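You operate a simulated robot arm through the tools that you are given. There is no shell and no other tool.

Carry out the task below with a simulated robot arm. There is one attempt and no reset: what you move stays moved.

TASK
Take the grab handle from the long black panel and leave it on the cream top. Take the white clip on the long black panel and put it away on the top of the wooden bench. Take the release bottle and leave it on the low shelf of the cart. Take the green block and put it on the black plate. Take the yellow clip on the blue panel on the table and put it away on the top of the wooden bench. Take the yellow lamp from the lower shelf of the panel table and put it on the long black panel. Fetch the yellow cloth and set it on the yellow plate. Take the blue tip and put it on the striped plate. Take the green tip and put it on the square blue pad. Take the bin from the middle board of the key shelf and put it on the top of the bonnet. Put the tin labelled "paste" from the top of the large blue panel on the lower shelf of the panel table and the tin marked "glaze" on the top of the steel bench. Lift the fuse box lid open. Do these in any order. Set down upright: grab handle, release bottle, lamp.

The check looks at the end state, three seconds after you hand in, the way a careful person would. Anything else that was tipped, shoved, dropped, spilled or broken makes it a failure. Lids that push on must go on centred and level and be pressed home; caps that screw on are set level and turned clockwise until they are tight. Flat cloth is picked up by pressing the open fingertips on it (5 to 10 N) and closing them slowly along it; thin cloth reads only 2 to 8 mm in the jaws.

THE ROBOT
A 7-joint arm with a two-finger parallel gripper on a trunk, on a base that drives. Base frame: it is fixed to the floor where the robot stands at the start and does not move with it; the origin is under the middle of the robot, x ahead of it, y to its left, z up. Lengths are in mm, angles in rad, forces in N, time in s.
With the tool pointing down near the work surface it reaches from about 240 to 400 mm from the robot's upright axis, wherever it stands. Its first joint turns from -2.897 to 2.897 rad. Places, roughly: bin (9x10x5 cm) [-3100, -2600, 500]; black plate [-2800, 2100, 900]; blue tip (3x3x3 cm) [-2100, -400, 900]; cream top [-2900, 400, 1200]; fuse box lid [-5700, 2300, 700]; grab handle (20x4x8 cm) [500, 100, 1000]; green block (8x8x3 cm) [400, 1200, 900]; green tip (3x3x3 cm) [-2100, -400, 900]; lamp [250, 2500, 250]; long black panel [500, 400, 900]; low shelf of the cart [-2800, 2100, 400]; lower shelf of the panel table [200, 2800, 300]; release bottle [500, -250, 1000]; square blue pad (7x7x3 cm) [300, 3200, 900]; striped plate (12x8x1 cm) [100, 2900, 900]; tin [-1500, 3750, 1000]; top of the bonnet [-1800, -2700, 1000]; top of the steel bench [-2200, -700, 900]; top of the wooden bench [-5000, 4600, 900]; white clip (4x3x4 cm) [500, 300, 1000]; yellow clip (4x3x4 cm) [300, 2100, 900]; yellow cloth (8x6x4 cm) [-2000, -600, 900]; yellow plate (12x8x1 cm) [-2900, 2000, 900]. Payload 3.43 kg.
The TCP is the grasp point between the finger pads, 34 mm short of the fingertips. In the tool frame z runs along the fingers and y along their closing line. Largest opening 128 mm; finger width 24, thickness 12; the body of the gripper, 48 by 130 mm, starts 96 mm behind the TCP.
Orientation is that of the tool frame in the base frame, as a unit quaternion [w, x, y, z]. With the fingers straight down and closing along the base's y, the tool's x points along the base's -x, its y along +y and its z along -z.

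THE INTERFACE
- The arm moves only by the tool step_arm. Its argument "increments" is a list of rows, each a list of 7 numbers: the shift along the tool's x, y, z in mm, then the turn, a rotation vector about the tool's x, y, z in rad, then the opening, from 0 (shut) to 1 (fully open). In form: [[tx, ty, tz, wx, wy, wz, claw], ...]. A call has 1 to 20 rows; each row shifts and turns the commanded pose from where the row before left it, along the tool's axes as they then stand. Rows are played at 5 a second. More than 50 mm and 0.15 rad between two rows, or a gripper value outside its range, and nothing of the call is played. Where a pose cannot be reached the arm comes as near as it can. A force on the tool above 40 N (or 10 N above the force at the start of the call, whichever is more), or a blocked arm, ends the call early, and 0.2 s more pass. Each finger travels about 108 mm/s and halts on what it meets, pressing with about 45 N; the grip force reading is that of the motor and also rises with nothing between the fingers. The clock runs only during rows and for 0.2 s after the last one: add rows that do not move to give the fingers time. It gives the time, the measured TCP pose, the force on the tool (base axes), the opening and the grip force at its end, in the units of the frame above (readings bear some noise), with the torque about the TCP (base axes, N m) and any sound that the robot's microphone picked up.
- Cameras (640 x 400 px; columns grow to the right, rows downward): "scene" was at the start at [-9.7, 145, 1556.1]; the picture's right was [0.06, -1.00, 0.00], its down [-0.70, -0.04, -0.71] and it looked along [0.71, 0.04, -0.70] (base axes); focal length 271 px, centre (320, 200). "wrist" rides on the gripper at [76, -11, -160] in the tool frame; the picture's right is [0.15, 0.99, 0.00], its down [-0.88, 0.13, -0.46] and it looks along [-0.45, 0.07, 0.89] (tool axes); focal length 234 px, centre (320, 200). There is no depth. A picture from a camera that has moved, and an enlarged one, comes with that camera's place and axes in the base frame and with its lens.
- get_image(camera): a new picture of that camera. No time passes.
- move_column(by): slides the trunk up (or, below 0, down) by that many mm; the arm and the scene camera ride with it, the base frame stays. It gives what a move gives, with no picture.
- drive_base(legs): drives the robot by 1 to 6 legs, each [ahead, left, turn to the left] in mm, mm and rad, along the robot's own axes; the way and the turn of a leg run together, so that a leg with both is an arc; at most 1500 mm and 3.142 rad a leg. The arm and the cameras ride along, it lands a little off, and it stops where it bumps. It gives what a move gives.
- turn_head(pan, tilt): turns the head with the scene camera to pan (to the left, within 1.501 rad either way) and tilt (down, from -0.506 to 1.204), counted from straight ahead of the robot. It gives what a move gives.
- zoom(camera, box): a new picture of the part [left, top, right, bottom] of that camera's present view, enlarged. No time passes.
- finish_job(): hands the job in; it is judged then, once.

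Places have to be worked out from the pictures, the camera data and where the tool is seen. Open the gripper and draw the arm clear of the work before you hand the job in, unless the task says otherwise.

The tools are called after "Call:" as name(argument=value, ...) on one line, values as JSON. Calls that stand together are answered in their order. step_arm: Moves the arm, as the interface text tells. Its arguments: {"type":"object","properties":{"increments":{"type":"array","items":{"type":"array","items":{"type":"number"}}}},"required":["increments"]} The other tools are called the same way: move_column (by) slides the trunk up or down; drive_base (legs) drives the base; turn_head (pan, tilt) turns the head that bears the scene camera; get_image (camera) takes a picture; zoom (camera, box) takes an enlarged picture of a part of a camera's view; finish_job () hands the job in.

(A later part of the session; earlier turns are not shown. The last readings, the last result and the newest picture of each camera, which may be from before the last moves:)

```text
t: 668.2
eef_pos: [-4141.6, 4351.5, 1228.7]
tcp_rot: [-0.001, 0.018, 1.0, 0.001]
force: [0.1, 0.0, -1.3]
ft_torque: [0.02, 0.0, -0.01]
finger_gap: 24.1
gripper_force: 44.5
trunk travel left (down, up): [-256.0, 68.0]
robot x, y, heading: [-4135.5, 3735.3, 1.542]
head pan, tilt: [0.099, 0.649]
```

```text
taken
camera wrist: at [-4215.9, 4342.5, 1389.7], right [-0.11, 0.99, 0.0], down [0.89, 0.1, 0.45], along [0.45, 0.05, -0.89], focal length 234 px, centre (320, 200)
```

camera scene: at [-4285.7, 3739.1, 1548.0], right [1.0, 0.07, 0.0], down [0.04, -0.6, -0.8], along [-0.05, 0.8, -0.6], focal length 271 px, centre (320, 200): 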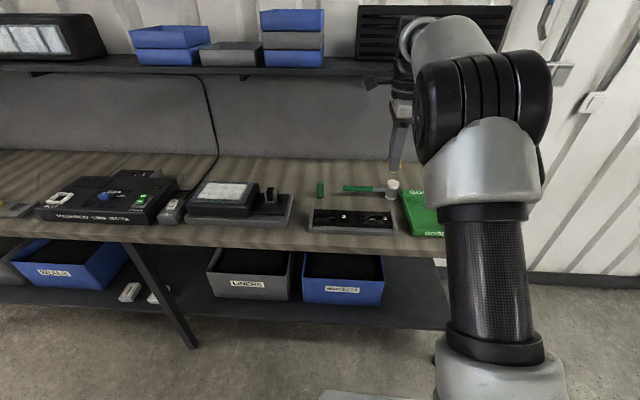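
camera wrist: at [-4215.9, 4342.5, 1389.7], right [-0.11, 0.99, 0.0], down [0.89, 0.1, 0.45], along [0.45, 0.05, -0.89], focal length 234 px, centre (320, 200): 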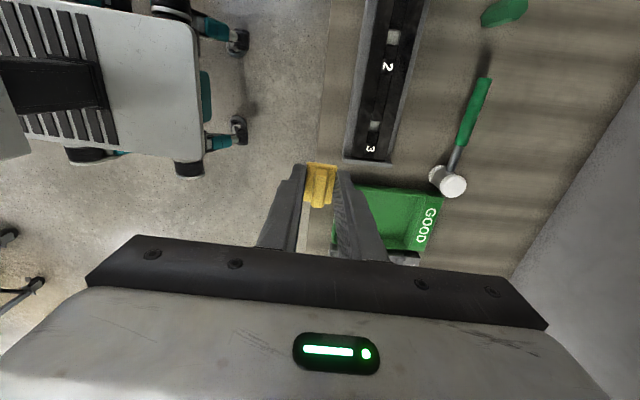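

A free gap lies between the grey device and the tray at about (−4398, 4590). Retracting the arm a bit and driving up to the bench.

Call:
step_arm(increments=[[0, -30, 0, 0, 0, 0, 0.05], [0, -35, 0, 0, 0, 0, 0.05], [0, -35, 0, 0, 0, 0, 0.05], [0, -34, 0, 0, 0, 0, 0.05], [0, 0, 0, 0, 0, 0, 0.05]])

Call:
drive_base(legs=[[0, 0, 0.03], [0, 258, 0], [370, 0, 0]])

Call:
get_image(camera="wrist")

Call:
get_image(camera="scene")

```text
t: 669.4
eef_pos: [-4145.1, 4215.1, 1229.7]
tcp_rot: [0.0, 0.017, 1.0, 0.0]
force: [0.1, 0.6, -0.9]
ft_torque: [0.01, -0.02, 0.01]
finger_gap: 23.6
gripper_force: 44.9
trunk travel left (down, up): [-256.0, 68.0]
robot x, y, heading: [-4136.5, 3736.5, 1.536]
head pan, tilt: [0.099, 0.649]
```

```text
t: 675.1
eef_pos: [-4419.6, 4598.8, 1228.1]
tcp_rot: [0.001, 0.002, 1.0, -0.001]
force: [-0.4, -0.6, 0.0]
ft_torque: [0.01, 0.0, -0.02]
finger_gap: 24.1
gripper_force: 44.9
trunk travel left (down, up): [-256.0, 68.0]
robot x, y, heading: [-4397.1, 4118.5, 1.569]
head pan, tilt: [0.099, 0.649]
stopped in leg 3: the robot was blocked; the commanded pose is now the measured one
```

```text
taken
camera wrist: at [-4496.7, 4588.4, 1388.9], right [-0.14, 0.99, 0.0], down [0.88, 0.13, 0.45], along [0.45, 0.06, -0.89], focal length 234 px, centre (320, 200)
```

wrist: 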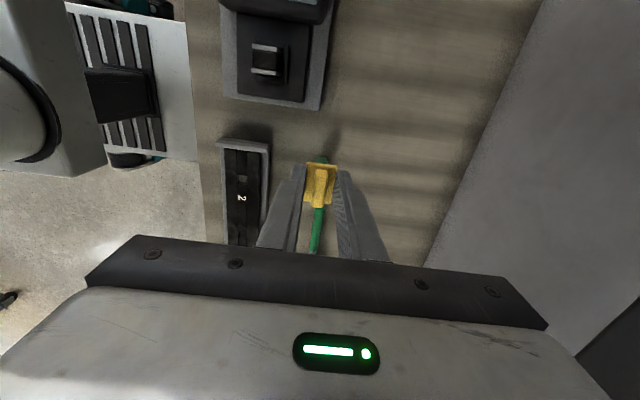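

```text
taken
camera scene: at [-4546.4, 4118.6, 1548.0], right [1.0, 0.1, 0.0], down [0.06, -0.6, -0.8], along [-0.08, 0.79, -0.6], focal length 271 px, centre (320, 200)
```

scene: 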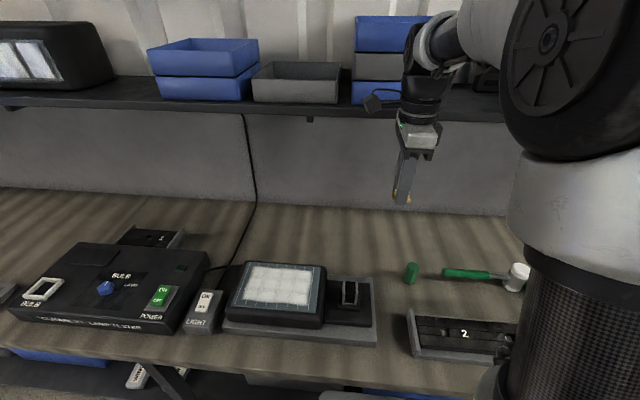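

Blocked against the bench – backing 10 mm. The clear patch at about (−4410, 4650) behind device and tray suits; moving over it and lowering.

Call:
drive_base(legs=[[-12, 0, 0]])

Call:
step_arm(increments=[[-5, 25, 0, 0, 0, 0, 0.05], [-5, 30, 0, 0, 0, 0, 0.05], [0, 10, 0, 0, 0, 0, 0.05], [0, 0, 0, 0, 0, 0, 0.05]])

Call:
move_column(by=-180)

Call:
get_image(camera="wrist")

Call:
get_image(camera="scene")

```text
t: 675.8
eef_pos: [-4420.4, 4586.5, 1228.9]
tcp_rot: [-0.001, 0.001, 1.0, -0.001]
force: [0.1, 0.1, -0.1]
ft_torque: [0.02, -0.01, -0.03]
finger_gap: 24.1
gripper_force: 45.4
trunk travel left (down, up): [-256.0, 68.0]
robot x, y, heading: [-4396.1, 4108.3, 1.567]
head pan, tilt: [0.099, 0.649]
```

```text
t: 676.6
eef_pos: [-4409.2, 4642.4, 1230.2]
tcp_rot: [0.0, 0.0, 1.0, -0.008]
force: [1.2, -28.4, 5.5]
ft_torque: [3.76, 0.32, 0.54]
finger_gap: 23.8
gripper_force: 45.3
trunk travel left (down, up): [-256.0, 68.0]
robot x, y, heading: [-4397.0, 4109.4, 1.568]
head pan, tilt: [0.099, 0.649]
stopped in row 4: the force on the tool passed its limit at 52 N (the readings are from after the stop); the commanded pose is now the measured one
```

```text
t: 677.2
eef_pos: [-4409.3, 4641.4, 1217.7]
tcp_rot: [-0.002, 0.001, 1.0, -0.006]
force: [1.2, -29.3, 1.9]
ft_torque: [3.94, 0.22, 0.59]
finger_gap: 24.1
gripper_force: 44.9
trunk travel left (down, up): [-243.0, 82.0]
robot x, y, heading: [-4398.5, 4108.0, 1.564]
head pan, tilt: [0.099, 0.649]
stopped: the force on the tool passed its limit at 64 N (the readings are from after the stop); the commanded pose is now the measured one
```

```text
taken
camera wrist: at [-4485.2, 4632.7, 1377.7], right [-0.15, 0.99, -0.01], down [0.88, 0.13, 0.45], along [0.45, 0.05, -0.89], focal length 234 px, centre (320, 200)
```

wrist: 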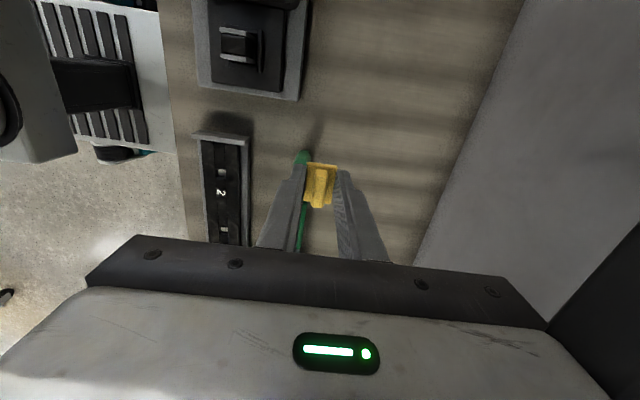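

```text
taken
camera scene: at [-4546.1, 4100.6, 1534.2], right [1.0, 0.1, 0.0], down [0.06, -0.6, -0.8], along [-0.08, 0.79, -0.6], focal length 271 px, centre (320, 200)
```

scene: 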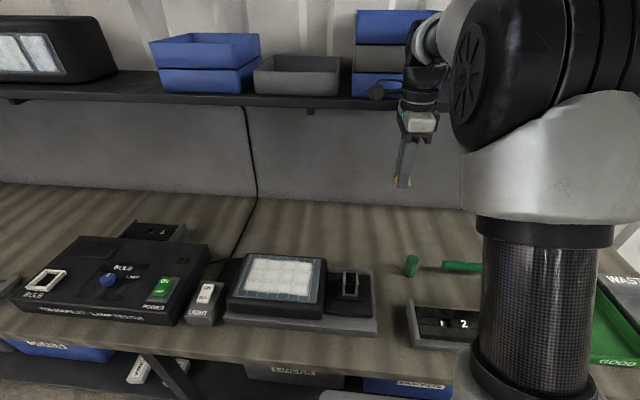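

The upper gripper has met the overhead shelf's edge. Pulling straight back in −y at once.

Call:
step_arm(increments=[[0, -15, 0, 0, 0, 0, 0.05], [0, -25, 0, 0, 0, 0, 0.05], [0, -30, 0, 0, 0, 0, 0.05], [0, -20, 0, 0, 0, 0, 0.05], [0, 0, 0, 0, 0, 0, 0.05]])

Call:
turn_head(pan=0.0, tilt=0.25)

Call:
get_image(camera="scene")

```text
t: 678.4
eef_pos: [-4410.0, 4556.6, 1217.5]
tcp_rot: [0.0, 0.001, 1.0, -0.007]
force: [-0.1, 0.5, 0.2]
ft_torque: [0.03, -0.02, 0.0]
finger_gap: 24.2
gripper_force: 44.4
trunk travel left (down, up): [-243.0, 82.0]
robot x, y, heading: [-4398.6, 4107.8, 1.569]
head pan, tilt: [0.099, 0.649]
```

```text
t: 679.2
eef_pos: [-4408.5, 4558.0, 1218.7]
tcp_rot: [-0.001, 0.001, 1.0, -0.006]
force: [-0.1, -0.1, 0.5]
ft_torque: [0.0, -0.02, 0.03]
finger_gap: 24.1
gripper_force: 45.2
trunk travel left (down, up): [-243.0, 82.0]
robot x, y, heading: [-4395.0, 4108.1, 1.57]
head pan, tilt: [0.0, 0.25]
```

```text
taken
camera scene: at [-4537.7, 4112.4, 1571.1], right [1.0, 0.0, 0.0], down [0.0, -0.25, -0.97], along [0.0, 0.97, -0.25], focal length 271 px, centre (320, 200)
```

scene: 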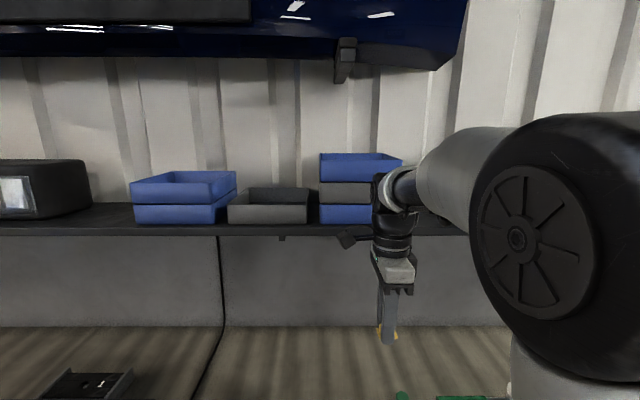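

Checking whether the shelf's bins were disturbed.

Call:
zoom(camera="scene", box=[220, 130, 460, 270])

```text
2.67 times, centred on (340, 200) of scene
camera zoom: at [-4537.7, 4112.4, 1571.1], right [1.0, 0.0, 0.0], down [0.0, -0.25, -0.97], along [0.0, 0.97, -0.25], focal length 722 px, centre (267, 200)
```

zoom: 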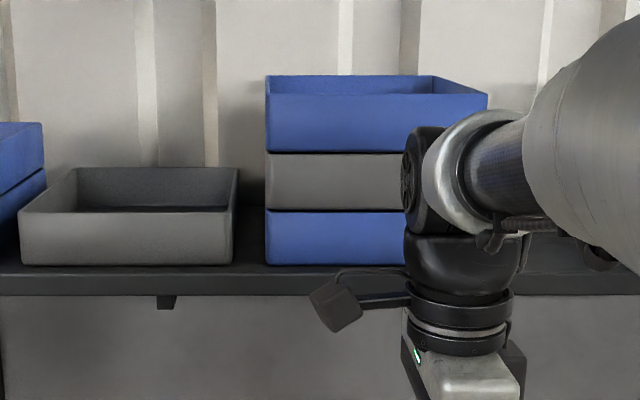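

The bins look untouched (aligned as before). I'll lower first, staying in front of the shelf edge, and place the clip at about (−4409, 4585).

Call:
move_column(by=-200)

Call:
turn_head(pan=0.0, tilt=0.6)

Call:
get_image(camera="wrist")

Call:
get_image(camera="scene")

```text
t: 681.4
eef_pos: [-4408.4, 4557.3, 1017.0]
tcp_rot: [-0.001, 0.0, 1.0, -0.006]
force: [-1.0, 0.1, -0.5]
ft_torque: [0.01, -0.02, 0.05]
finger_gap: 24.0
gripper_force: 45.1
trunk travel left (down, up): [-43.0, 282.0]
robot x, y, heading: [-4395.3, 4107.4, 1.568]
head pan, tilt: [0.0, 0.25]
```

```text
t: 682.2
eef_pos: [-4409.5, 4556.3, 1018.6]
tcp_rot: [-0.002, 0.0, 1.0, -0.006]
force: [0.0, 0.6, -0.6]
ft_torque: [0.0, 0.01, -0.01]
finger_gap: 24.0
gripper_force: 45.2
trunk travel left (down, up): [-43.0, 282.0]
robot x, y, heading: [-4397.2, 4107.4, 1.568]
head pan, tilt: [0.0, 0.6]
```

```text
taken
camera wrist: at [-4484.8, 4547.7, 1177.8], right [-0.14, 0.99, -0.01], down [0.88, 0.13, 0.45], along [0.45, 0.05, -0.89], focal length 234 px, centre (320, 200)
```

wrist: 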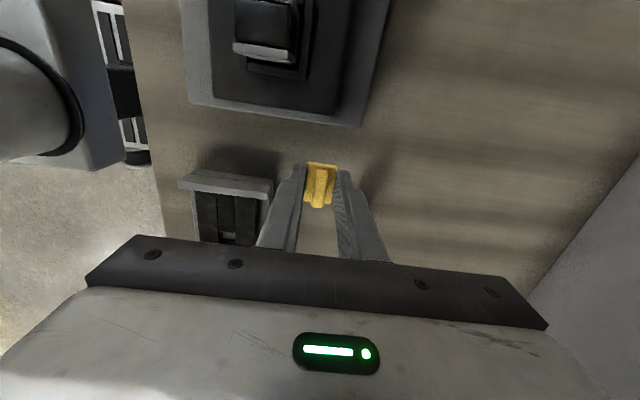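

```text
taken
camera scene: at [-4537.7, 4107.4, 1339.0], right [1.0, 0.0, 0.0], down [0.0, -0.56, -0.83], along [0.0, 0.83, -0.56], focal length 271 px, centre (320, 200)
```

scene: 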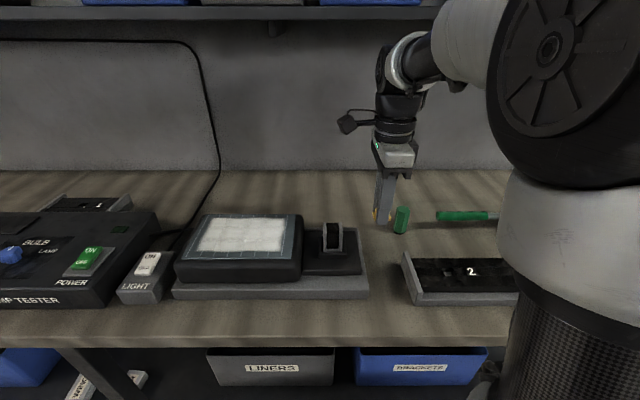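

Landing spot is clear. Lowering by trunk, then guarded arm steps until contact.

Call:
move_column(by=-42)

Call:
step_arm(increments=[[0, 0, 6, 0, 0, 0, 0.05], [0, 0, 4, 0, 0, 0, 0.05], [0, 0, 0, 0, 0, 0, 0.05]])

Call:
step_arm(increments=[[0, 0, 3, 0, 0, 0, 0.05], [0, 0, 3, 0, 0, 0, 0.05], [0, 0, 0, 0, 0, 0, 0.05]])

Call:
zoom(camera="scene", box=[330, 130, 450, 240])

```text
t: 683.1
eef_pos: [-4410.0, 4557.2, 976.5]
tcp_rot: [-0.001, 0.0, 1.0, -0.005]
force: [-0.5, -0.1, 0.6]
ft_torque: [0.0, 0.04, -0.03]
finger_gap: 24.0
gripper_force: 44.9
trunk travel left (down, up): [-1.0, 324.0]
robot x, y, heading: [-4393.8, 4109.6, 1.568]
head pan, tilt: [0.0, 0.6]
```

```text
t: 683.9
eef_pos: [-4409.0, 4557.4, 966.3]
tcp_rot: [-0.001, 0.001, 1.0, -0.006]
force: [0.1, -0.9, -0.4]
ft_torque: [0.02, 0.01, -0.03]
finger_gap: 24.1
gripper_force: 44.7
trunk travel left (down, up): [-1.0, 324.0]
robot x, y, heading: [-4397.0, 4106.5, 1.567]
head pan, tilt: [0.0, 0.6]
```

```text
t: 684.7
eef_pos: [-4408.2, 4555.5, 959.1]
tcp_rot: [-0.001, 0.002, 1.0, -0.006]
force: [0.0, 0.2, 0.1]
ft_torque: [0.04, 0.0, 0.0]
finger_gap: 23.9
gripper_force: 44.9
trunk travel left (down, up): [-1.0, 324.0]
robot x, y, heading: [-4398.3, 4104.7, 1.567]
head pan, tilt: [0.0, 0.6]
```

```text
3.64 times, centred on (390, 185) of scene
camera zoom: at [-4537.7, 4107.4, 1296.9], right [1.0, 0.0, 0.0], down [0.0, -0.56, -0.83], along [0.0, 0.83, -0.56], focal length 985 px, centre (66, 254)
```

zoom: 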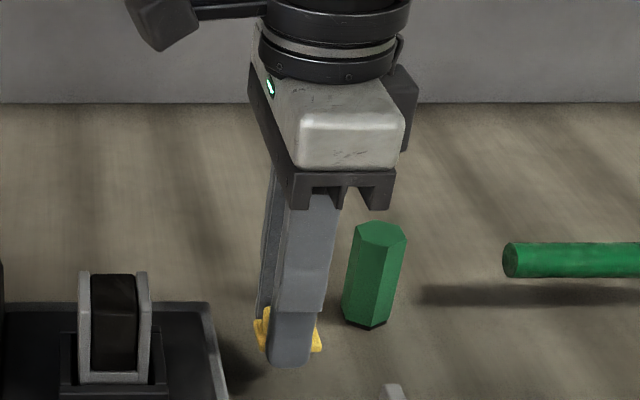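

Continuing down gently.

Call:
step_arm(increments=[[0, 0, 3, 0, 0, 0, 0.05], [0, 0, 3, 0, 0, 0, 0.05], [0, 0, 0, 0, 0, 0, 0.05]])

Call:
step_arm(increments=[[0, 0, 2, 0, 0, 0, 0.05], [0, 0, 2, 0, 0, 0, 0.05], [0, 0, 0, 0, 0, 0, 0.05]])

Call:
step_arm(increments=[[0, 0, 2, 0, 0, 0, 0.05], [0, 0, 2, 0, 0, 0, 0.05], [0, 0, 0, 0, 0, 0, 0.05]])

```text
t: 685.5
eef_pos: [-4409.0, 4555.4, 953.7]
tcp_rot: [0.0, 0.001, 1.0, -0.006]
force: [0.0, 0.3, -0.2]
ft_torque: [-0.01, -0.03, 0.0]
finger_gap: 23.9
gripper_force: 44.9
trunk travel left (down, up): [-1.0, 324.0]
robot x, y, heading: [-4395.1, 4109.5, 1.569]
head pan, tilt: [0.0, 0.6]
```

```text
t: 686.3
eef_pos: [-4410.1, 4555.9, 949.9]
tcp_rot: [-0.001, 0.001, 1.0, -0.006]
force: [1.2, -0.1, -0.3]
ft_torque: [0.01, 0.02, 0.0]
finger_gap: 24.0
gripper_force: 44.6
trunk travel left (down, up): [-1.0, 324.0]
robot x, y, heading: [-4396.1, 4110.2, 1.567]
head pan, tilt: [0.0, 0.6]
```

```text
t: 687.1
eef_pos: [-4410.5, 4555.9, 945.6]
tcp_rot: [-0.001, 0.001, 1.0, -0.005]
force: [-0.2, -1.0, 6.5]
ft_torque: [-0.04, 0.0, -0.01]
finger_gap: 24.2
gripper_force: 44.5
trunk travel left (down, up): [-1.0, 324.0]
robot x, y, heading: [-4396.1, 4109.1, 1.566]
head pan, tilt: [0.0, 0.6]
```

Contact at TCP ≈946. Releasing slowly and lifting away.

Call:
step_arm(increments=[[0, 0, 0, 0, 0, 0, 0.19], [0, 0, 0, 0, 0, 0, 0.22], [0, 0, 0, 0, 0, 0, 0.28], [0, 0, 0, 0, 0, 0, 0.34], [0, 0, -5, 0, 0, 0, 0.34], [0, 0, -15, 0, 0, 0, 0.34], [0, 0, -30, 0, 0, 0, 0.34], [0, 0, -30, 0, 0, 0, 0.34], [0, 0, 0, 0, 0, 0, 0.34]])

Call:
zoom(camera="scene", box=[310, 100, 450, 240])

Call:
get_image(camera="wrist")

```text
t: 689.1
eef_pos: [-4412.5, 4556.6, 1026.9]
tcp_rot: [-0.001, 0.001, 1.0, -0.007]
force: [-0.2, -0.1, -0.7]
ft_torque: [0.0, -0.03, -0.04]
finger_gap: 43.7
gripper_force: 0.1
trunk travel left (down, up): [-1.0, 324.0]
robot x, y, heading: [-4391.7, 4109.2, 1.572]
head pan, tilt: [0.0, 0.6]
```

```text
2.86 times, centred on (380, 170) of scene
camera zoom: at [-4537.7, 4107.4, 1296.9], right [1.0, 0.0, 0.0], down [0.0, -0.56, -0.83], along [0.0, 0.83, -0.56], focal length 774 px, centre (149, 286)
```

zoom: 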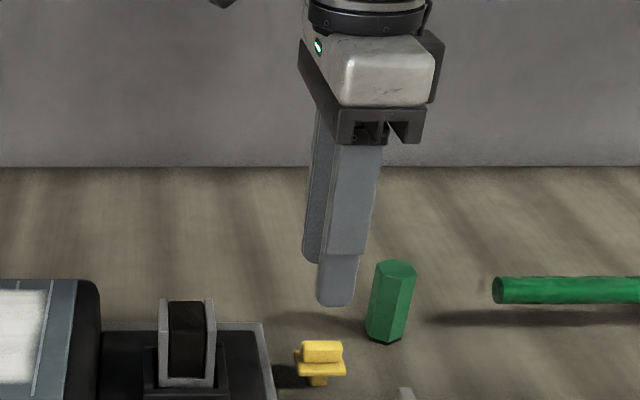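

```text
taken
camera wrist: at [-4487.7, 4547.3, 1186.8], right [-0.14, 0.99, -0.01], down [0.88, 0.13, 0.45], along [0.45, 0.05, -0.89], focal length 234 px, centre (320, 200)
```

wrist: 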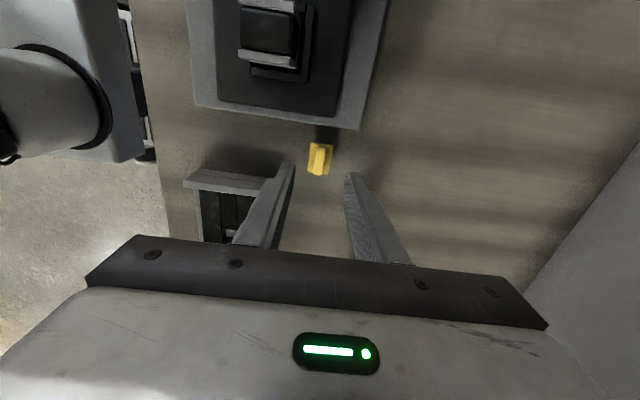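

The yellow clip stands on the wooden bench. Now the fuse box at the car's front, near (−5660, 2360): backing off, turning round and moving in front of it.

Call:
drive_base(legs=[[-620, 0, 0]])

Call:
move_column(by=230)

Call:
drive_base(legs=[[0, 0, 3.1], [0, -1250, 0]])

Call:
turn_head(pan=0.0, tilt=0.6)

Call:
get_image(camera="scene")

```text
t: 692.5
eef_pos: [-4413.7, 3944.4, 1025.5]
tcp_rot: [-0.001, 0.002, 1.0, -0.006]
force: [0.2, 0.3, -1.1]
ft_torque: [0.01, 0.02, -0.01]
finger_gap: 43.2
gripper_force: 0.0
trunk travel left (down, up): [-1.0, 324.0]
robot x, y, heading: [-4398.1, 3500.1, 1.561]
head pan, tilt: [0.0, 0.6]
```

```text
t: 695.0
eef_pos: [-4413.6, 3944.0, 1256.2]
tcp_rot: [0.0, 0.002, 1.0, -0.006]
force: [0.3, 0.2, -0.4]
ft_torque: [-0.03, 0.02, 0.0]
finger_gap: 43.7
gripper_force: 0.0
trunk travel left (down, up): [-231.0, 94.0]
robot x, y, heading: [-4397.5, 3497.8, 1.568]
head pan, tilt: [0.0, 0.6]
```

```text
t: 715.2
eef_pos: [-5745.7, 3179.6, 1256.1]
tcp_rot: [-0.006, 0.999, -0.049, 0.001]
force: [0.5, 0.1, 0.2]
ft_torque: [0.02, -0.01, 0.0]
finger_gap: 43.5
gripper_force: 0.1
trunk travel left (down, up): [-231.0, 94.0]
robot x, y, heading: [-5720.4, 3626.5, -1.668]
head pan, tilt: [0.0, 0.6]
```

```text
t: 715.8
eef_pos: [-5744.2, 3177.7, 1256.4]
tcp_rot: [-0.006, 0.999, -0.049, 0.002]
force: [-0.5, -0.3, 0.7]
ft_torque: [0.01, 0.0, -0.01]
finger_gap: 43.3
gripper_force: 0.1
trunk travel left (down, up): [-231.0, 94.0]
robot x, y, heading: [-5715.1, 3624.0, -1.67]
head pan, tilt: [0.0, 0.6]
```

```text
taken
camera scene: at [-5579.7, 3614.2, 1526.9], right [-1.0, 0.1, 0.0], down [0.06, 0.56, -0.83], along [-0.08, -0.82, -0.56], focal length 271 px, centre (320, 200)
```

scene: 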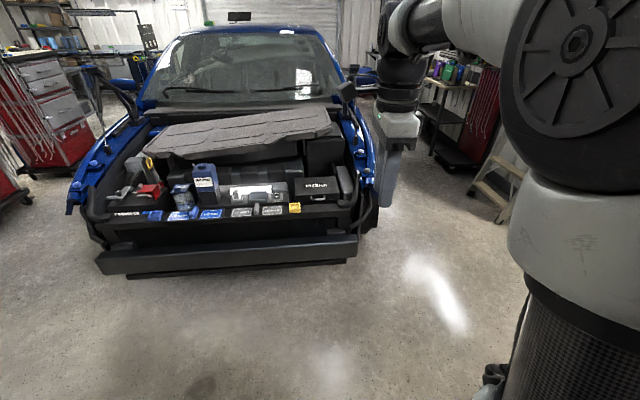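

The engine bay is in view. Zooming to identify the fuse box and its lid.

Call:
zoom(camera="scene", box=[240, 130, 380, 250])

Call:
zoom(camera="scene", box=[80, 120, 380, 280])

```text
3.33 times, centred on (310, 190) of scene
camera zoom: at [-5579.7, 3614.2, 1526.9], right [-1.0, 0.1, 0.0], down [0.06, 0.56, -0.83], along [-0.08, -0.82, -0.56], focal length 903 px, centre (353, 233)
```

zoom: 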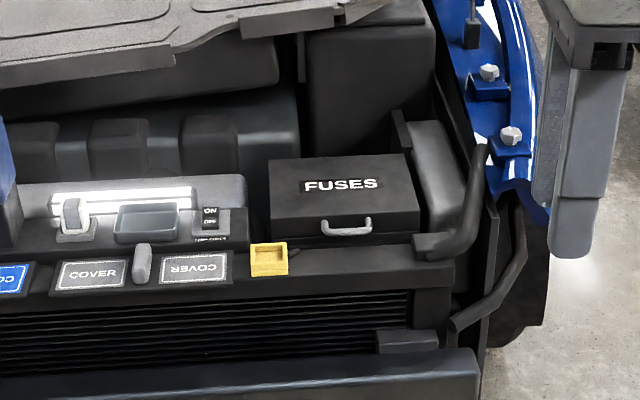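

```text
2.13 times, centred on (230, 200) of scene
camera zoom: at [-5579.7, 3614.2, 1526.9], right [-1.0, 0.1, 0.0], down [0.06, 0.56, -0.83], along [-0.08, -0.82, -0.56], focal length 578 px, centre (512, 200)
```

zoom: 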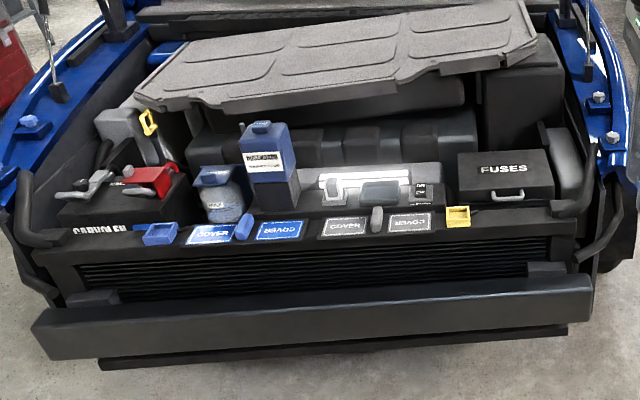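

The FUSES box has a pull handle at its front (≈(−5690, 2445, 735)), lid about 230×190 hinged at the back. I'll square up in front of it and pitch the gripper forward with the fingers closing in the vertical plane.

Call:
drive_base(legs=[[0, 0, 0.098], [430, 30, 0]])

Call:
step_arm(increments=[[0, 0, 0, -0.13, 0, 0, 0.5], [0, 0, 0, -0.13, 0, 0, 0.5], [0, 0, 0, -0.13, 0, 0, 0.5], [0, 0, 0, -0.13, 0, 0, 0.5], [0, 0, 0, -0.13, 0, 0, 0.5], [0, 0, 0, -0.13, 0, 0, 0.5], [0, 0, 0, -0.13, 0, 0, 0.5], [0, 0, 0, -0.13, 0, 0, 0.5], [0, 0, 0, 0, 0, 0, 0.5]])

Call:
turn_head(pan=0.0, tilt=0.75)

Call:
get_image(camera="scene")

Call:
get_image(camera="wrist")

```text
t: 719.0
eef_pos: [-5673.9, 2755.8, 1256.4]
tcp_rot: [-0.007, 1.0, -0.003, 0.001]
force: [-0.5, -0.1, -0.2]
ft_torque: [0.02, -0.01, 0.01]
finger_gap: 43.5
gripper_force: 0.0
trunk travel left (down, up): [-231.0, 94.0]
robot x, y, heading: [-5688.5, 3201.4, -1.576]
head pan, tilt: [0.0, 0.6]
```

```text
t: 721.0
eef_pos: [-5673.1, 2756.0, 1256.1]
tcp_rot: [0.493, 0.87, -0.001, -0.001]
force: [0.0, 0.2, 0.1]
ft_torque: [-0.04, -0.01, 0.01]
finger_gap: 63.8
gripper_force: 0.0
trunk travel left (down, up): [-231.0, 94.0]
robot x, y, heading: [-5686.3, 3202.8, -1.575]
head pan, tilt: [0.0, 0.6]
```

```text
t: 721.7
eef_pos: [-5673.0, 2755.8, 1258.0]
tcp_rot: [0.492, 0.871, -0.002, 0.0]
force: [-0.1, -0.8, -1.4]
ft_torque: [0.01, -0.02, 0.0]
finger_gap: 63.8
gripper_force: 0.1
trunk travel left (down, up): [-231.0, 94.0]
robot x, y, heading: [-5690.5, 3205.4, -1.576]
head pan, tilt: [0.0, 0.75]
```

```text
taken
camera scene: at [-5549.9, 3211.3, 1514.1], right [-1.0, 0.0, 0.0], down [0.0, 0.68, -0.73], along [0.0, -0.73, -0.68], focal length 271 px, centre (320, 200)
```

scene: 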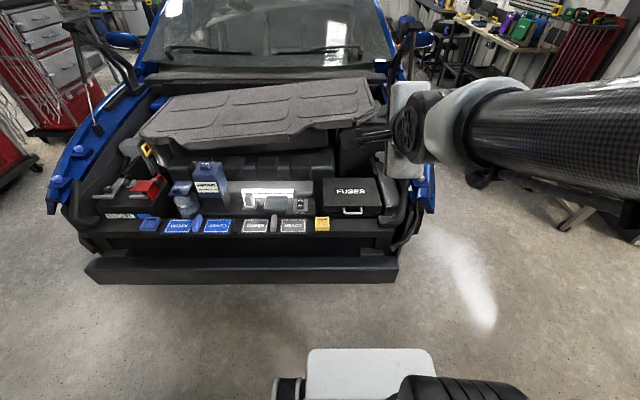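

```text
taken
camera wrist: at [-5597.2, 2898.1, 1329.9], right [0.14, -0.51, 0.85], down [-0.88, 0.33, 0.35], along [-0.45, -0.79, -0.4], focal length 234 px, centre (320, 200)
```

wrist: 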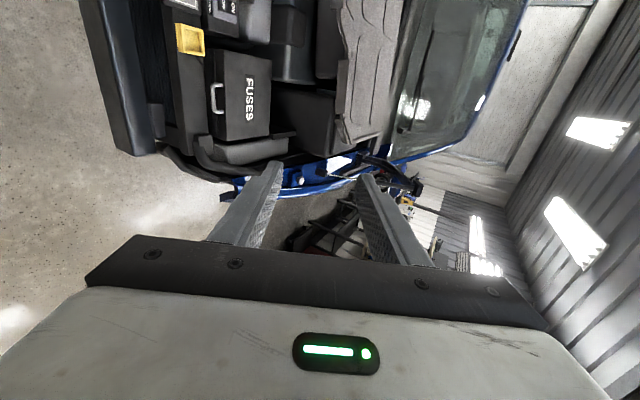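

Zooming at the fuse box from both cameras.

Call:
zoom(camera="scene", box=[280, 150, 420, 250])

Call:
zoom(camera="wrist", box=[140, 10, 340, 180])

```text
4.00 times, centred on (350, 200) of scene
camera zoom: at [-5549.9, 3211.3, 1514.1], right [-1.0, 0.0, 0.0], down [0.0, 0.68, -0.73], along [0.0, -0.73, -0.68], focal length 1083 px, centre (200, 200)
```

zoom: 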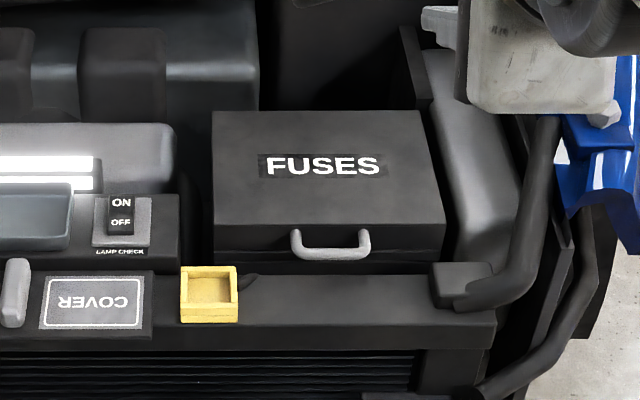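

```text
2.35 times, centred on (240, 95) of wrist
camera zoom: at [-5597.2, 2898.1, 1329.9], right [0.14, -0.51, 0.85], down [-0.88, 0.33, 0.35], along [-0.45, -0.79, -0.4], focal length 551 px, centre (508, 447)
```

zoom: 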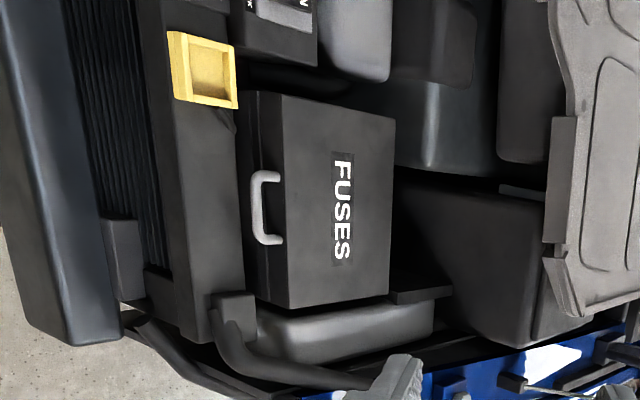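

Triangulation puts the handle bar at (−5689, 2429, 707), ~37 mm in front of the lid, with a crossmember (top ≈675) below/in front. I'll move to a stand-off along the tool axis with a narrow opening.

Call:
drive_base(legs=[[150, 0, 0.005]])

Call:
move_column(by=-225)

Call:
step_arm(increments=[[-2, -23, 22, 0, 0, 0, 0.27], [-2, -23, 22, 0, 0, 0, 0.27], [-2, -23, 22, 0, 0, 0, 0.27], [-2, -23, 22, 0, 0, 0, 0.27], [-2, -23, 22, 0, 0, 0, 0.27], [-2, -23, 22, 0, 0, 0, 0.27], [-2, -23, 22, 0, 0, 0, 0.27], [0, 0, 0, 0, 0, 0, 0.27]])

Call:
get_image(camera="wrist")

Call:
get_image(camera="scene")

```text
t: 723.0
eef_pos: [-5671.5, 2609.0, 1256.4]
tcp_rot: [0.492, 0.871, 0.0, 0.001]
force: [-1.2, -0.6, 0.0]
ft_torque: [0.02, 0.05, -0.01]
finger_gap: 64.2
gripper_force: 0.1
trunk travel left (down, up): [-231.0, 94.0]
robot x, y, heading: [-5687.0, 3054.6, -1.567]
head pan, tilt: [0.0, 0.75]
```

```text
t: 725.4
eef_pos: [-5672.8, 2609.5, 1031.4]
tcp_rot: [0.491, 0.871, 0.0, 0.001]
force: [-0.5, -0.7, 0.4]
ft_torque: [0.0, 0.01, 0.04]
finger_gap: 64.1
gripper_force: 0.1
trunk travel left (down, up): [-6.0, 319.0]
robot x, y, heading: [-5689.5, 3059.6, -1.565]
head pan, tilt: [0.0, 0.75]
```

```text
t: 727.2
eef_pos: [-5684.9, 2546.7, 818.1]
tcp_rot: [0.491, 0.871, 0.0, 0.001]
force: [0.1, 0.6, 0.2]
ft_torque: [-0.02, 0.0, -0.03]
finger_gap: 34.5
gripper_force: 0.1
out of reach, approached as far as the arm can: row 3, 4, 5
trunk travel left (down, up): [-6.0, 319.0]
robot x, y, heading: [-5687.1, 3058.7, -1.567]
head pan, tilt: [0.0, 0.75]
```

```text
taken
camera wrist: at [-5609.9, 2689.8, 891.7], right [0.15, -0.51, 0.85], down [-0.88, 0.32, 0.35], along [-0.45, -0.8, -0.4], focal length 234 px, centre (320, 200)
```

wrist: 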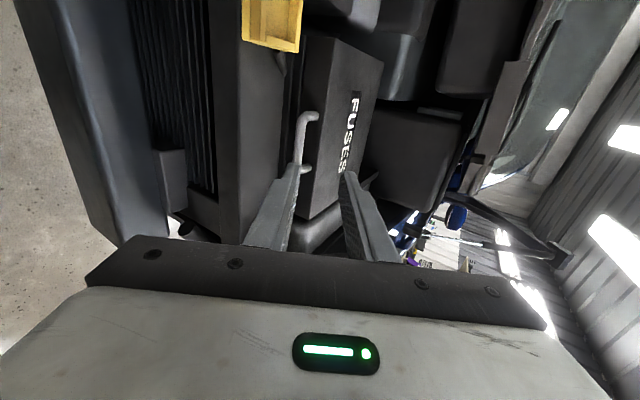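

```text
taken
camera scene: at [-5550.2, 3065.4, 1289.0], right [-1.0, 0.0, 0.0], down [0.0, 0.68, -0.73], along [0.0, -0.73, -0.68], focal length 271 px, centre (320, 200)
```

scene: 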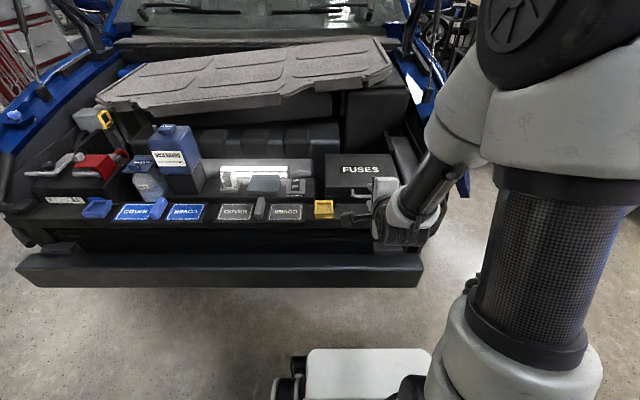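

The handle is where computed. Shifting onto its approach line, then advancing part way and checking.

Call:
step_arm(increments=[[-2, -16, 15, 0, 0, 0, 0.27], [-2, -16, 15, 0, 0, 0, 0.27], [0, 0, 25, 0, 0, 0, 0.27], [0, 0, 25, 0, 0, 0, 0.27], [0, 0, 0, 0, 0, 0, 0.27]])

Call:
get_image(camera="wrist")

Call:
zoom(camera="scene", box=[300, 140, 440, 260])

```text
t: 728.4
eef_pos: [-5690.8, 2496.4, 750.2]
tcp_rot: [0.492, 0.871, 0.0, 0.002]
force: [-0.5, 0.1, 0.9]
ft_torque: [0.01, -0.01, -0.01]
finger_gap: 34.6
gripper_force: 0.1
trunk travel left (down, up): [-6.0, 319.0]
robot x, y, heading: [-5688.0, 3056.6, -1.569]
head pan, tilt: [0.0, 0.75]
```

```text
taken
camera wrist: at [-5614.9, 2639.7, 823.5], right [0.15, -0.51, 0.85], down [-0.88, 0.32, 0.35], along [-0.45, -0.8, -0.4], focal length 234 px, centre (320, 200)
```

wrist: 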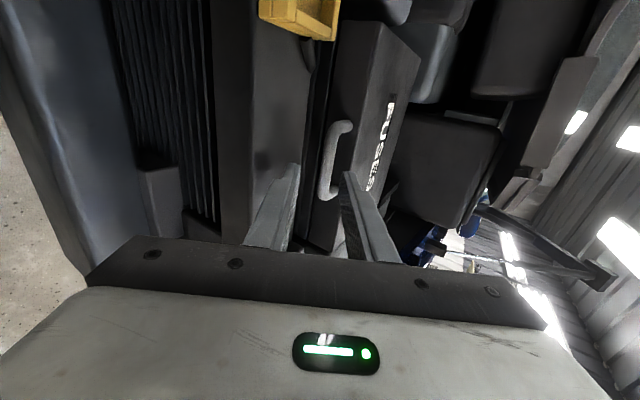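

```text
3.33 times, centred on (370, 200) of scene
camera zoom: at [-5550.2, 3065.4, 1289.0], right [-1.0, 0.0, 0.0], down [0.0, 0.68, -0.73], along [0.0, -0.73, -0.68], focal length 903 px, centre (153, 200)
```

zoom: 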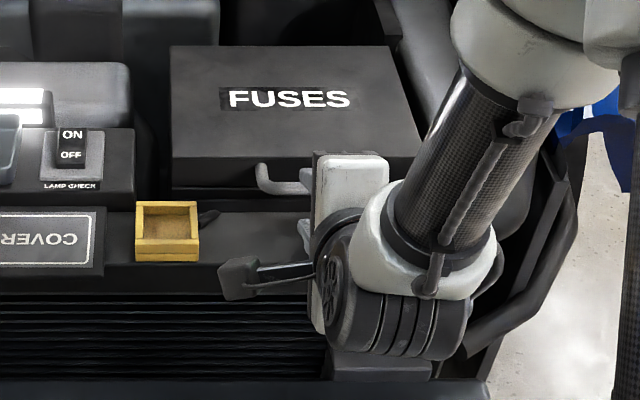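

The bar sits ~9 mm to the upper side of the gripper's axis. Correcting and advancing 25 mm, then another look.

Call:
step_arm(increments=[[0, 5, 10, 0, 0, 0, 0.27], [0, 4, 15, 0, 0, 0, 0.27], [0, 0, 0, 0, 0, 0, 0.27]])

Call:
zoom(camera="wrist", box=[220, 60, 440, 260])

```text
t: 729.2
eef_pos: [-5689.7, 2470.7, 744.8]
tcp_rot: [0.492, 0.87, 0.0, 0.001]
force: [-0.1, -0.7, 0.4]
ft_torque: [-0.01, -0.04, 0.03]
finger_gap: 34.5
gripper_force: 0.0
trunk travel left (down, up): [-6.0, 319.0]
robot x, y, heading: [-5688.6, 3059.3, -1.566]
head pan, tilt: [0.0, 0.75]
```

```text
2.00 times, centred on (330, 160) of wrist
camera zoom: at [-5614.5, 2613.3, 818.5], right [0.15, -0.51, 0.85], down [-0.88, 0.32, 0.35], along [-0.45, -0.8, -0.4], focal length 468 px, centre (300, 280)
```

zoom: 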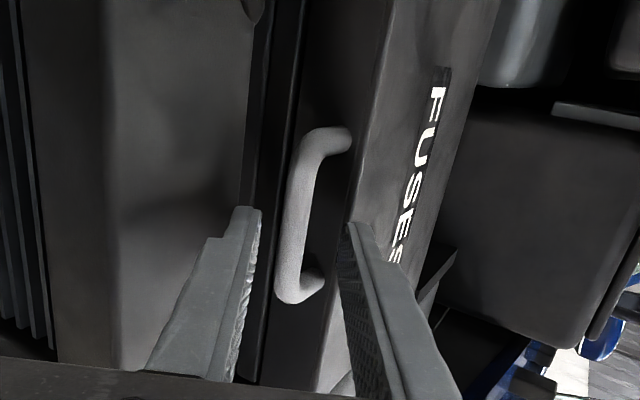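

The bar is now centred between the fingers. Advancing the last 30 mm along the axis.

Call:
step_arm(increments=[[0, 0, 10, 0, 0, 0, 0.27], [0, 0, 10, 0, 0, 0, 0.27], [0, 0, 8, 0, 0, 0, 0.27], [0, 0, 0, 0, 0, 0, 0.27]])

Call:
zoom(camera="wrist", box=[220, 60, 440, 260])

Call:
zoom(camera="scene", box=[300, 140, 440, 260])

```text
t: 729.8
eef_pos: [-5689.0, 2459.7, 737.4]
tcp_rot: [0.491, 0.871, 0.001, 0.0]
force: [0.2, 27.1, 18.7]
ft_torque: [-0.85, 0.17, -0.29]
finger_gap: 35.8
gripper_force: 0.9
trunk travel left (down, up): [-6.0, 319.0]
robot x, y, heading: [-5687.8, 3060.8, -1.571]
head pan, tilt: [0.0, 0.75]
stopped in row 3: the force on the tool passed its limit at 55 N (the readings are from after the stop); the commanded pose is now the measured one
```

```text
2.00 times, centred on (330, 160) of wrist
camera zoom: at [-5613.7, 2602.1, 809.8], right [0.15, -0.51, 0.85], down [-0.88, 0.32, 0.35], along [-0.45, -0.8, -0.4], focal length 468 px, centre (300, 280)
```

zoom: 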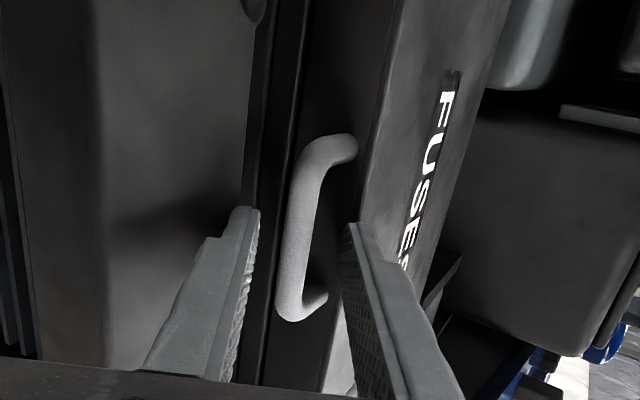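

```text
3.33 times, centred on (370, 200) of scene
camera zoom: at [-5550.1, 3069.0, 1289.4], right [-1.0, 0.0, 0.0], down [0.0, 0.68, -0.73], along [0.0, -0.73, -0.68], focal length 903 px, centre (153, 200)
```

zoom: 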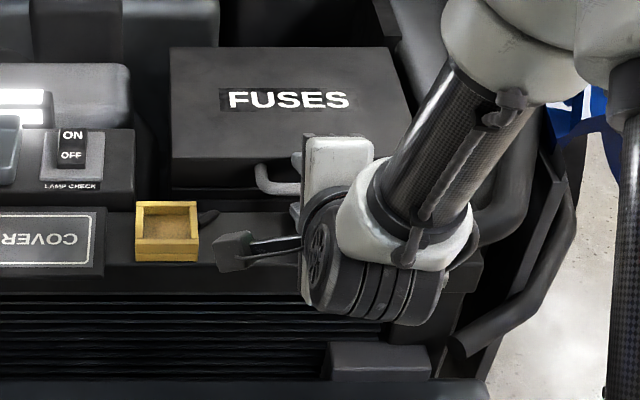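

The upper fingertip met the lid's front edge, so lid top is ≈740 and the bar ≈(2434, 722). I'll instead hook the bar with the lower finger: retreat, raise the axis ~22 mm, open wider so the upper finger passes above the lid, and advance again.

Call:
step_arm(increments=[[0, 0, -15, 0, 0, 0, 0.3], [0, 0, -17, 0, 0, 0, 0.5], [0, 11, 0, 0, 0, 0, 0.5], [0, 11, 0, 0, 0, 0, 0.5], [0, 0, 10, 0, 0, 0, 0.5], [0, 0, 10, 0, 0, 0, 0.5], [0, 0, 0, 0, 0, 0, 0.5]])

Call:
zoom(camera="wrist", box=[200, 60, 440, 260])

```text
t: 731.4
eef_pos: [-5688.4, 2455.3, 759.0]
tcp_rot: [0.49, 0.872, 0.0, 0.001]
force: [-1.1, 0.3, -1.1]
ft_torque: [0.0, -0.01, 0.0]
finger_gap: 64.1
gripper_force: 0.2
trunk travel left (down, up): [-6.0, 319.0]
robot x, y, heading: [-5688.6, 3060.1, -1.569]
head pan, tilt: [0.0, 0.75]
```

```text
2.00 times, centred on (320, 160) of wrist
camera zoom: at [-5613.5, 2597.8, 831.4], right [0.15, -0.51, 0.85], down [-0.88, 0.32, 0.35], along [-0.45, -0.8, -0.41], focal length 468 px, centre (320, 280)
```

zoom: 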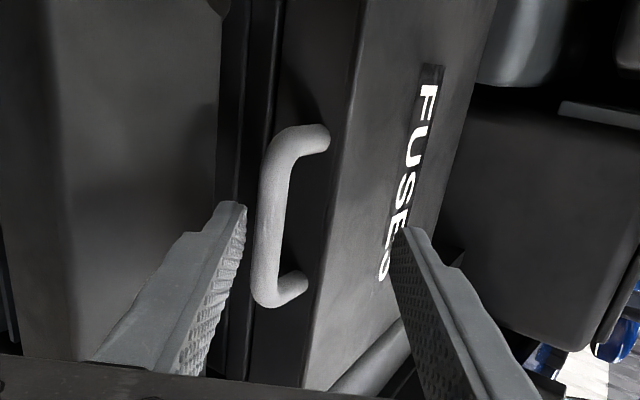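

The lower finger is lined up just under the bar, the upper one passes over the lid. Advancing 17 mm.

Call:
step_arm(increments=[[0, -1, 6, 0, 0, 0, 0.5], [0, 0, 6, 0, 0, 0, 0.5], [0, 0, 5, 0, 0, 0, 0.5], [0, 0, 0, 0, 0, 0, 0.5]])

Call:
zoom(camera="wrist", box=[200, 60, 440, 260])

```text
t: 732.4
eef_pos: [-5688.8, 2439.8, 748.0]
tcp_rot: [0.49, 0.872, 0.001, 0.001]
force: [-0.6, -0.9, 0.4]
ft_torque: [0.01, -0.01, -0.03]
finger_gap: 63.8
gripper_force: 0.1
trunk travel left (down, up): [-6.0, 319.0]
robot x, y, heading: [-5688.9, 3053.7, -1.573]
head pan, tilt: [0.0, 0.75]
```

```text
2.00 times, centred on (320, 160) of wrist
camera zoom: at [-5614.1, 2583.8, 822.2], right [0.15, -0.51, 0.85], down [-0.88, 0.32, 0.35], along [-0.45, -0.8, -0.41], focal length 468 px, centre (320, 280)
```

zoom: 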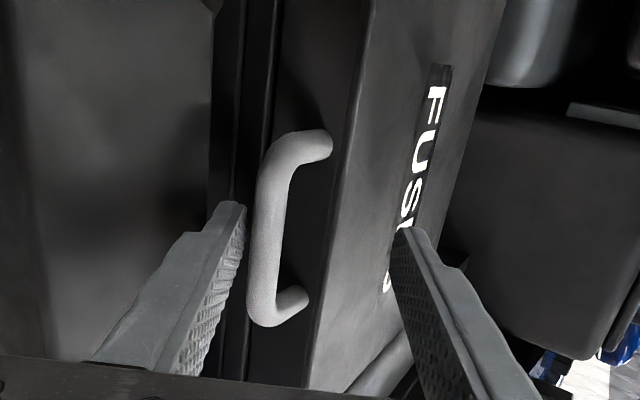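

Trying the lift: moving the lower finger up against the bar slowly, watching force.

Call:
step_arm(increments=[[0, 5, 0, 0, 0, 0, 0.5], [0, 5, 0, 0, 0, 0, 0.5], [0, 5, 0, 0, 0, 0, 0.5], [0, 5, 0, 0, 0, 0, 0.5], [0, 0, 0, 0, 0, 0, 0.5]])

Call:
zoom(camera="wrist", box=[200, 60, 440, 260])

Call:
zoom(camera="scene", box=[300, 120, 440, 240])

```text
t: 733.6
eef_pos: [-5690.8, 2430.9, 767.3]
tcp_rot: [0.49, 0.872, 0.001, 0.0]
force: [-0.4, 1.2, -0.9]
ft_torque: [0.04, 0.01, 0.0]
finger_gap: 64.6
gripper_force: 0.5
trunk travel left (down, up): [-6.0, 319.0]
robot x, y, heading: [-5691.5, 3058.4, -1.575]
head pan, tilt: [0.0, 0.75]
```

```text
2.00 times, centred on (320, 160) of wrist
camera zoom: at [-5614.2, 2573.6, 840.5], right [0.15, -0.51, 0.85], down [-0.88, 0.32, 0.35], along [-0.45, -0.8, -0.41], focal length 468 px, centre (320, 280)
```

zoom: 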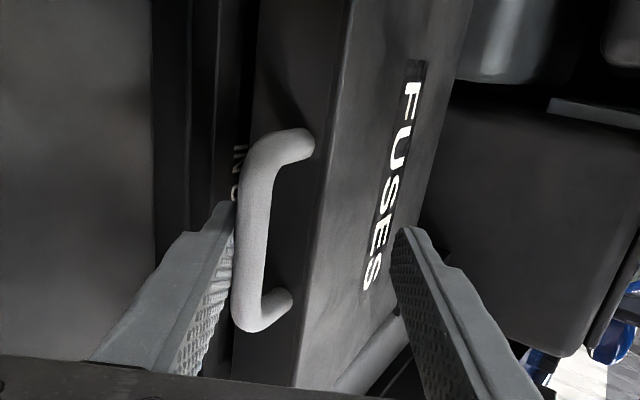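

```text
3.33 times, centred on (370, 180) of scene
camera zoom: at [-5550.2, 3065.8, 1289.0], right [-1.0, 0.0, 0.0], down [0.0, 0.68, -0.73], along [0.0, -0.73, -0.68], focal length 903 px, centre (153, 267)
```

zoom: 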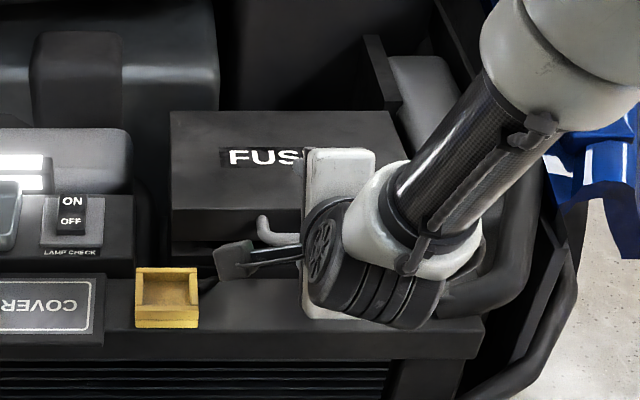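

The lower finger has taken up the bar (inner label becoming visible). Following the lid's arc upward to about 30° open.

Call:
step_arm(increments=[[0, 11.8, -5.1, 0, 0, 0, 0.5], [0, 11.8, -5.1, 0, 0, 0, 0.5], [0, 11.8, -5.1, 0, 0, 0, 0.5], [0, 11.8, -5.1, 0, 0, 0, 0.5], [0, 0, 0, 0, 0, 0, 0.5]])

Call:
get_image(camera="wrist")

Call:
zoom(camera="scene", box=[300, 100, 440, 220])

```text
t: 734.8
eef_pos: [-5691.5, 2423.0, 818.4]
tcp_rot: [0.489, 0.872, 0.001, 0.001]
force: [0.3, -0.4, -0.3]
ft_torque: [0.03, 0.02, 0.03]
finger_gap: 64.3
gripper_force: 0.3
trunk travel left (down, up): [-6.0, 319.0]
robot x, y, heading: [-5688.9, 3057.9, -1.574]
head pan, tilt: [0.0, 0.75]
```

```text
taken
camera wrist: at [-5614.2, 2565.7, 891.0], right [0.15, -0.51, 0.85], down [-0.88, 0.32, 0.35], along [-0.45, -0.8, -0.41], focal length 234 px, centre (320, 200)
```

wrist: 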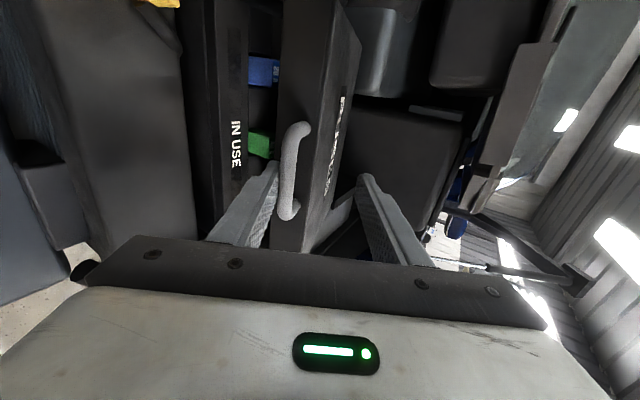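

```text
3.33 times, centred on (370, 160) of scene
camera zoom: at [-5550.2, 3065.8, 1289.0], right [-1.0, 0.0, 0.0], down [0.0, 0.68, -0.73], along [0.0, -0.73, -0.68], focal length 903 px, centre (153, 333)
```

zoom: 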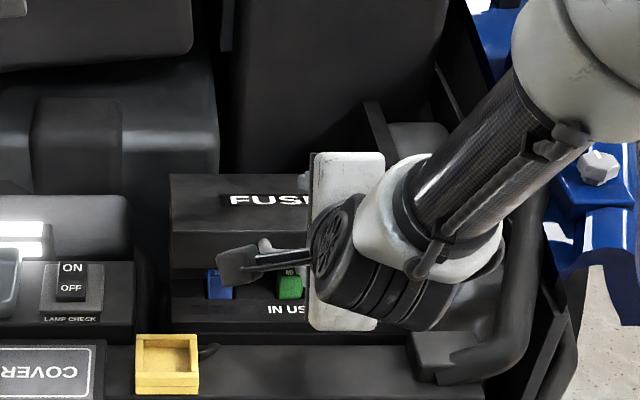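

The lid is lifting – the fuses inside are visible. Continuing along the arc.

Call:
step_arm(increments=[[0, 12.6, -2.4, 0, 0, 0, 0.5], [0, 12.6, -2.4, 0, 0, 0, 0.5], [0, 12.6, -2.4, 0, 0, 0, 0.5], [0, 12.6, -2.4, 0, 0, 0, 0.5], [0, 12.6, -2.4, 0, 0, 0, 0.5], [0, 0, 0, 0, 0, 0, 0.5]])

Call:
get_image(camera="wrist")

Call:
zoom(camera="scene", box=[300, 80, 440, 200])

```text
t: 736.2
eef_pos: [-5689.9, 2403.0, 876.8]
tcp_rot: [0.491, 0.871, 0.001, 0.001]
force: [-0.7, 0.3, -0.4]
ft_torque: [0.03, -0.02, -0.03]
finger_gap: 64.5
gripper_force: 0.4
trunk travel left (down, up): [-6.0, 319.0]
robot x, y, heading: [-5691.9, 3060.0, -1.565]
head pan, tilt: [0.0, 0.75]
```

```text
taken
camera wrist: at [-5613.7, 2545.0, 949.8], right [0.15, -0.51, 0.85], down [-0.88, 0.32, 0.35], along [-0.45, -0.8, -0.41], focal length 234 px, centre (320, 200)
```

wrist: 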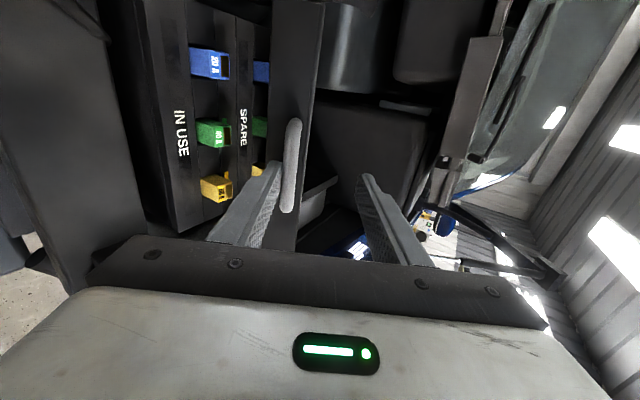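

```text
3.33 times, centred on (370, 140) of scene
camera zoom: at [-5550.2, 3065.8, 1289.1], right [-1.0, 0.0, 0.0], down [0.0, 0.68, -0.73], along [0.0, -0.73, -0.68], focal length 903 px, centre (153, 400)
```

zoom: 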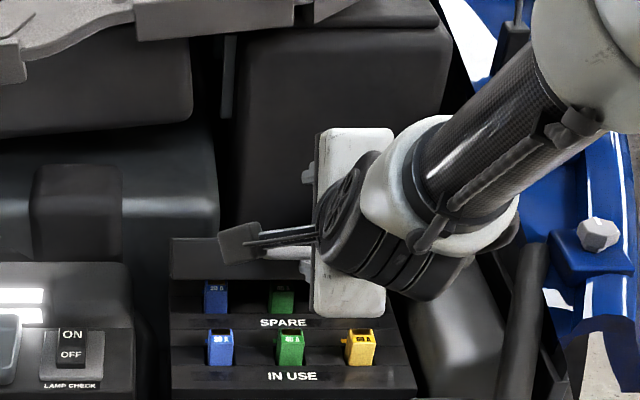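

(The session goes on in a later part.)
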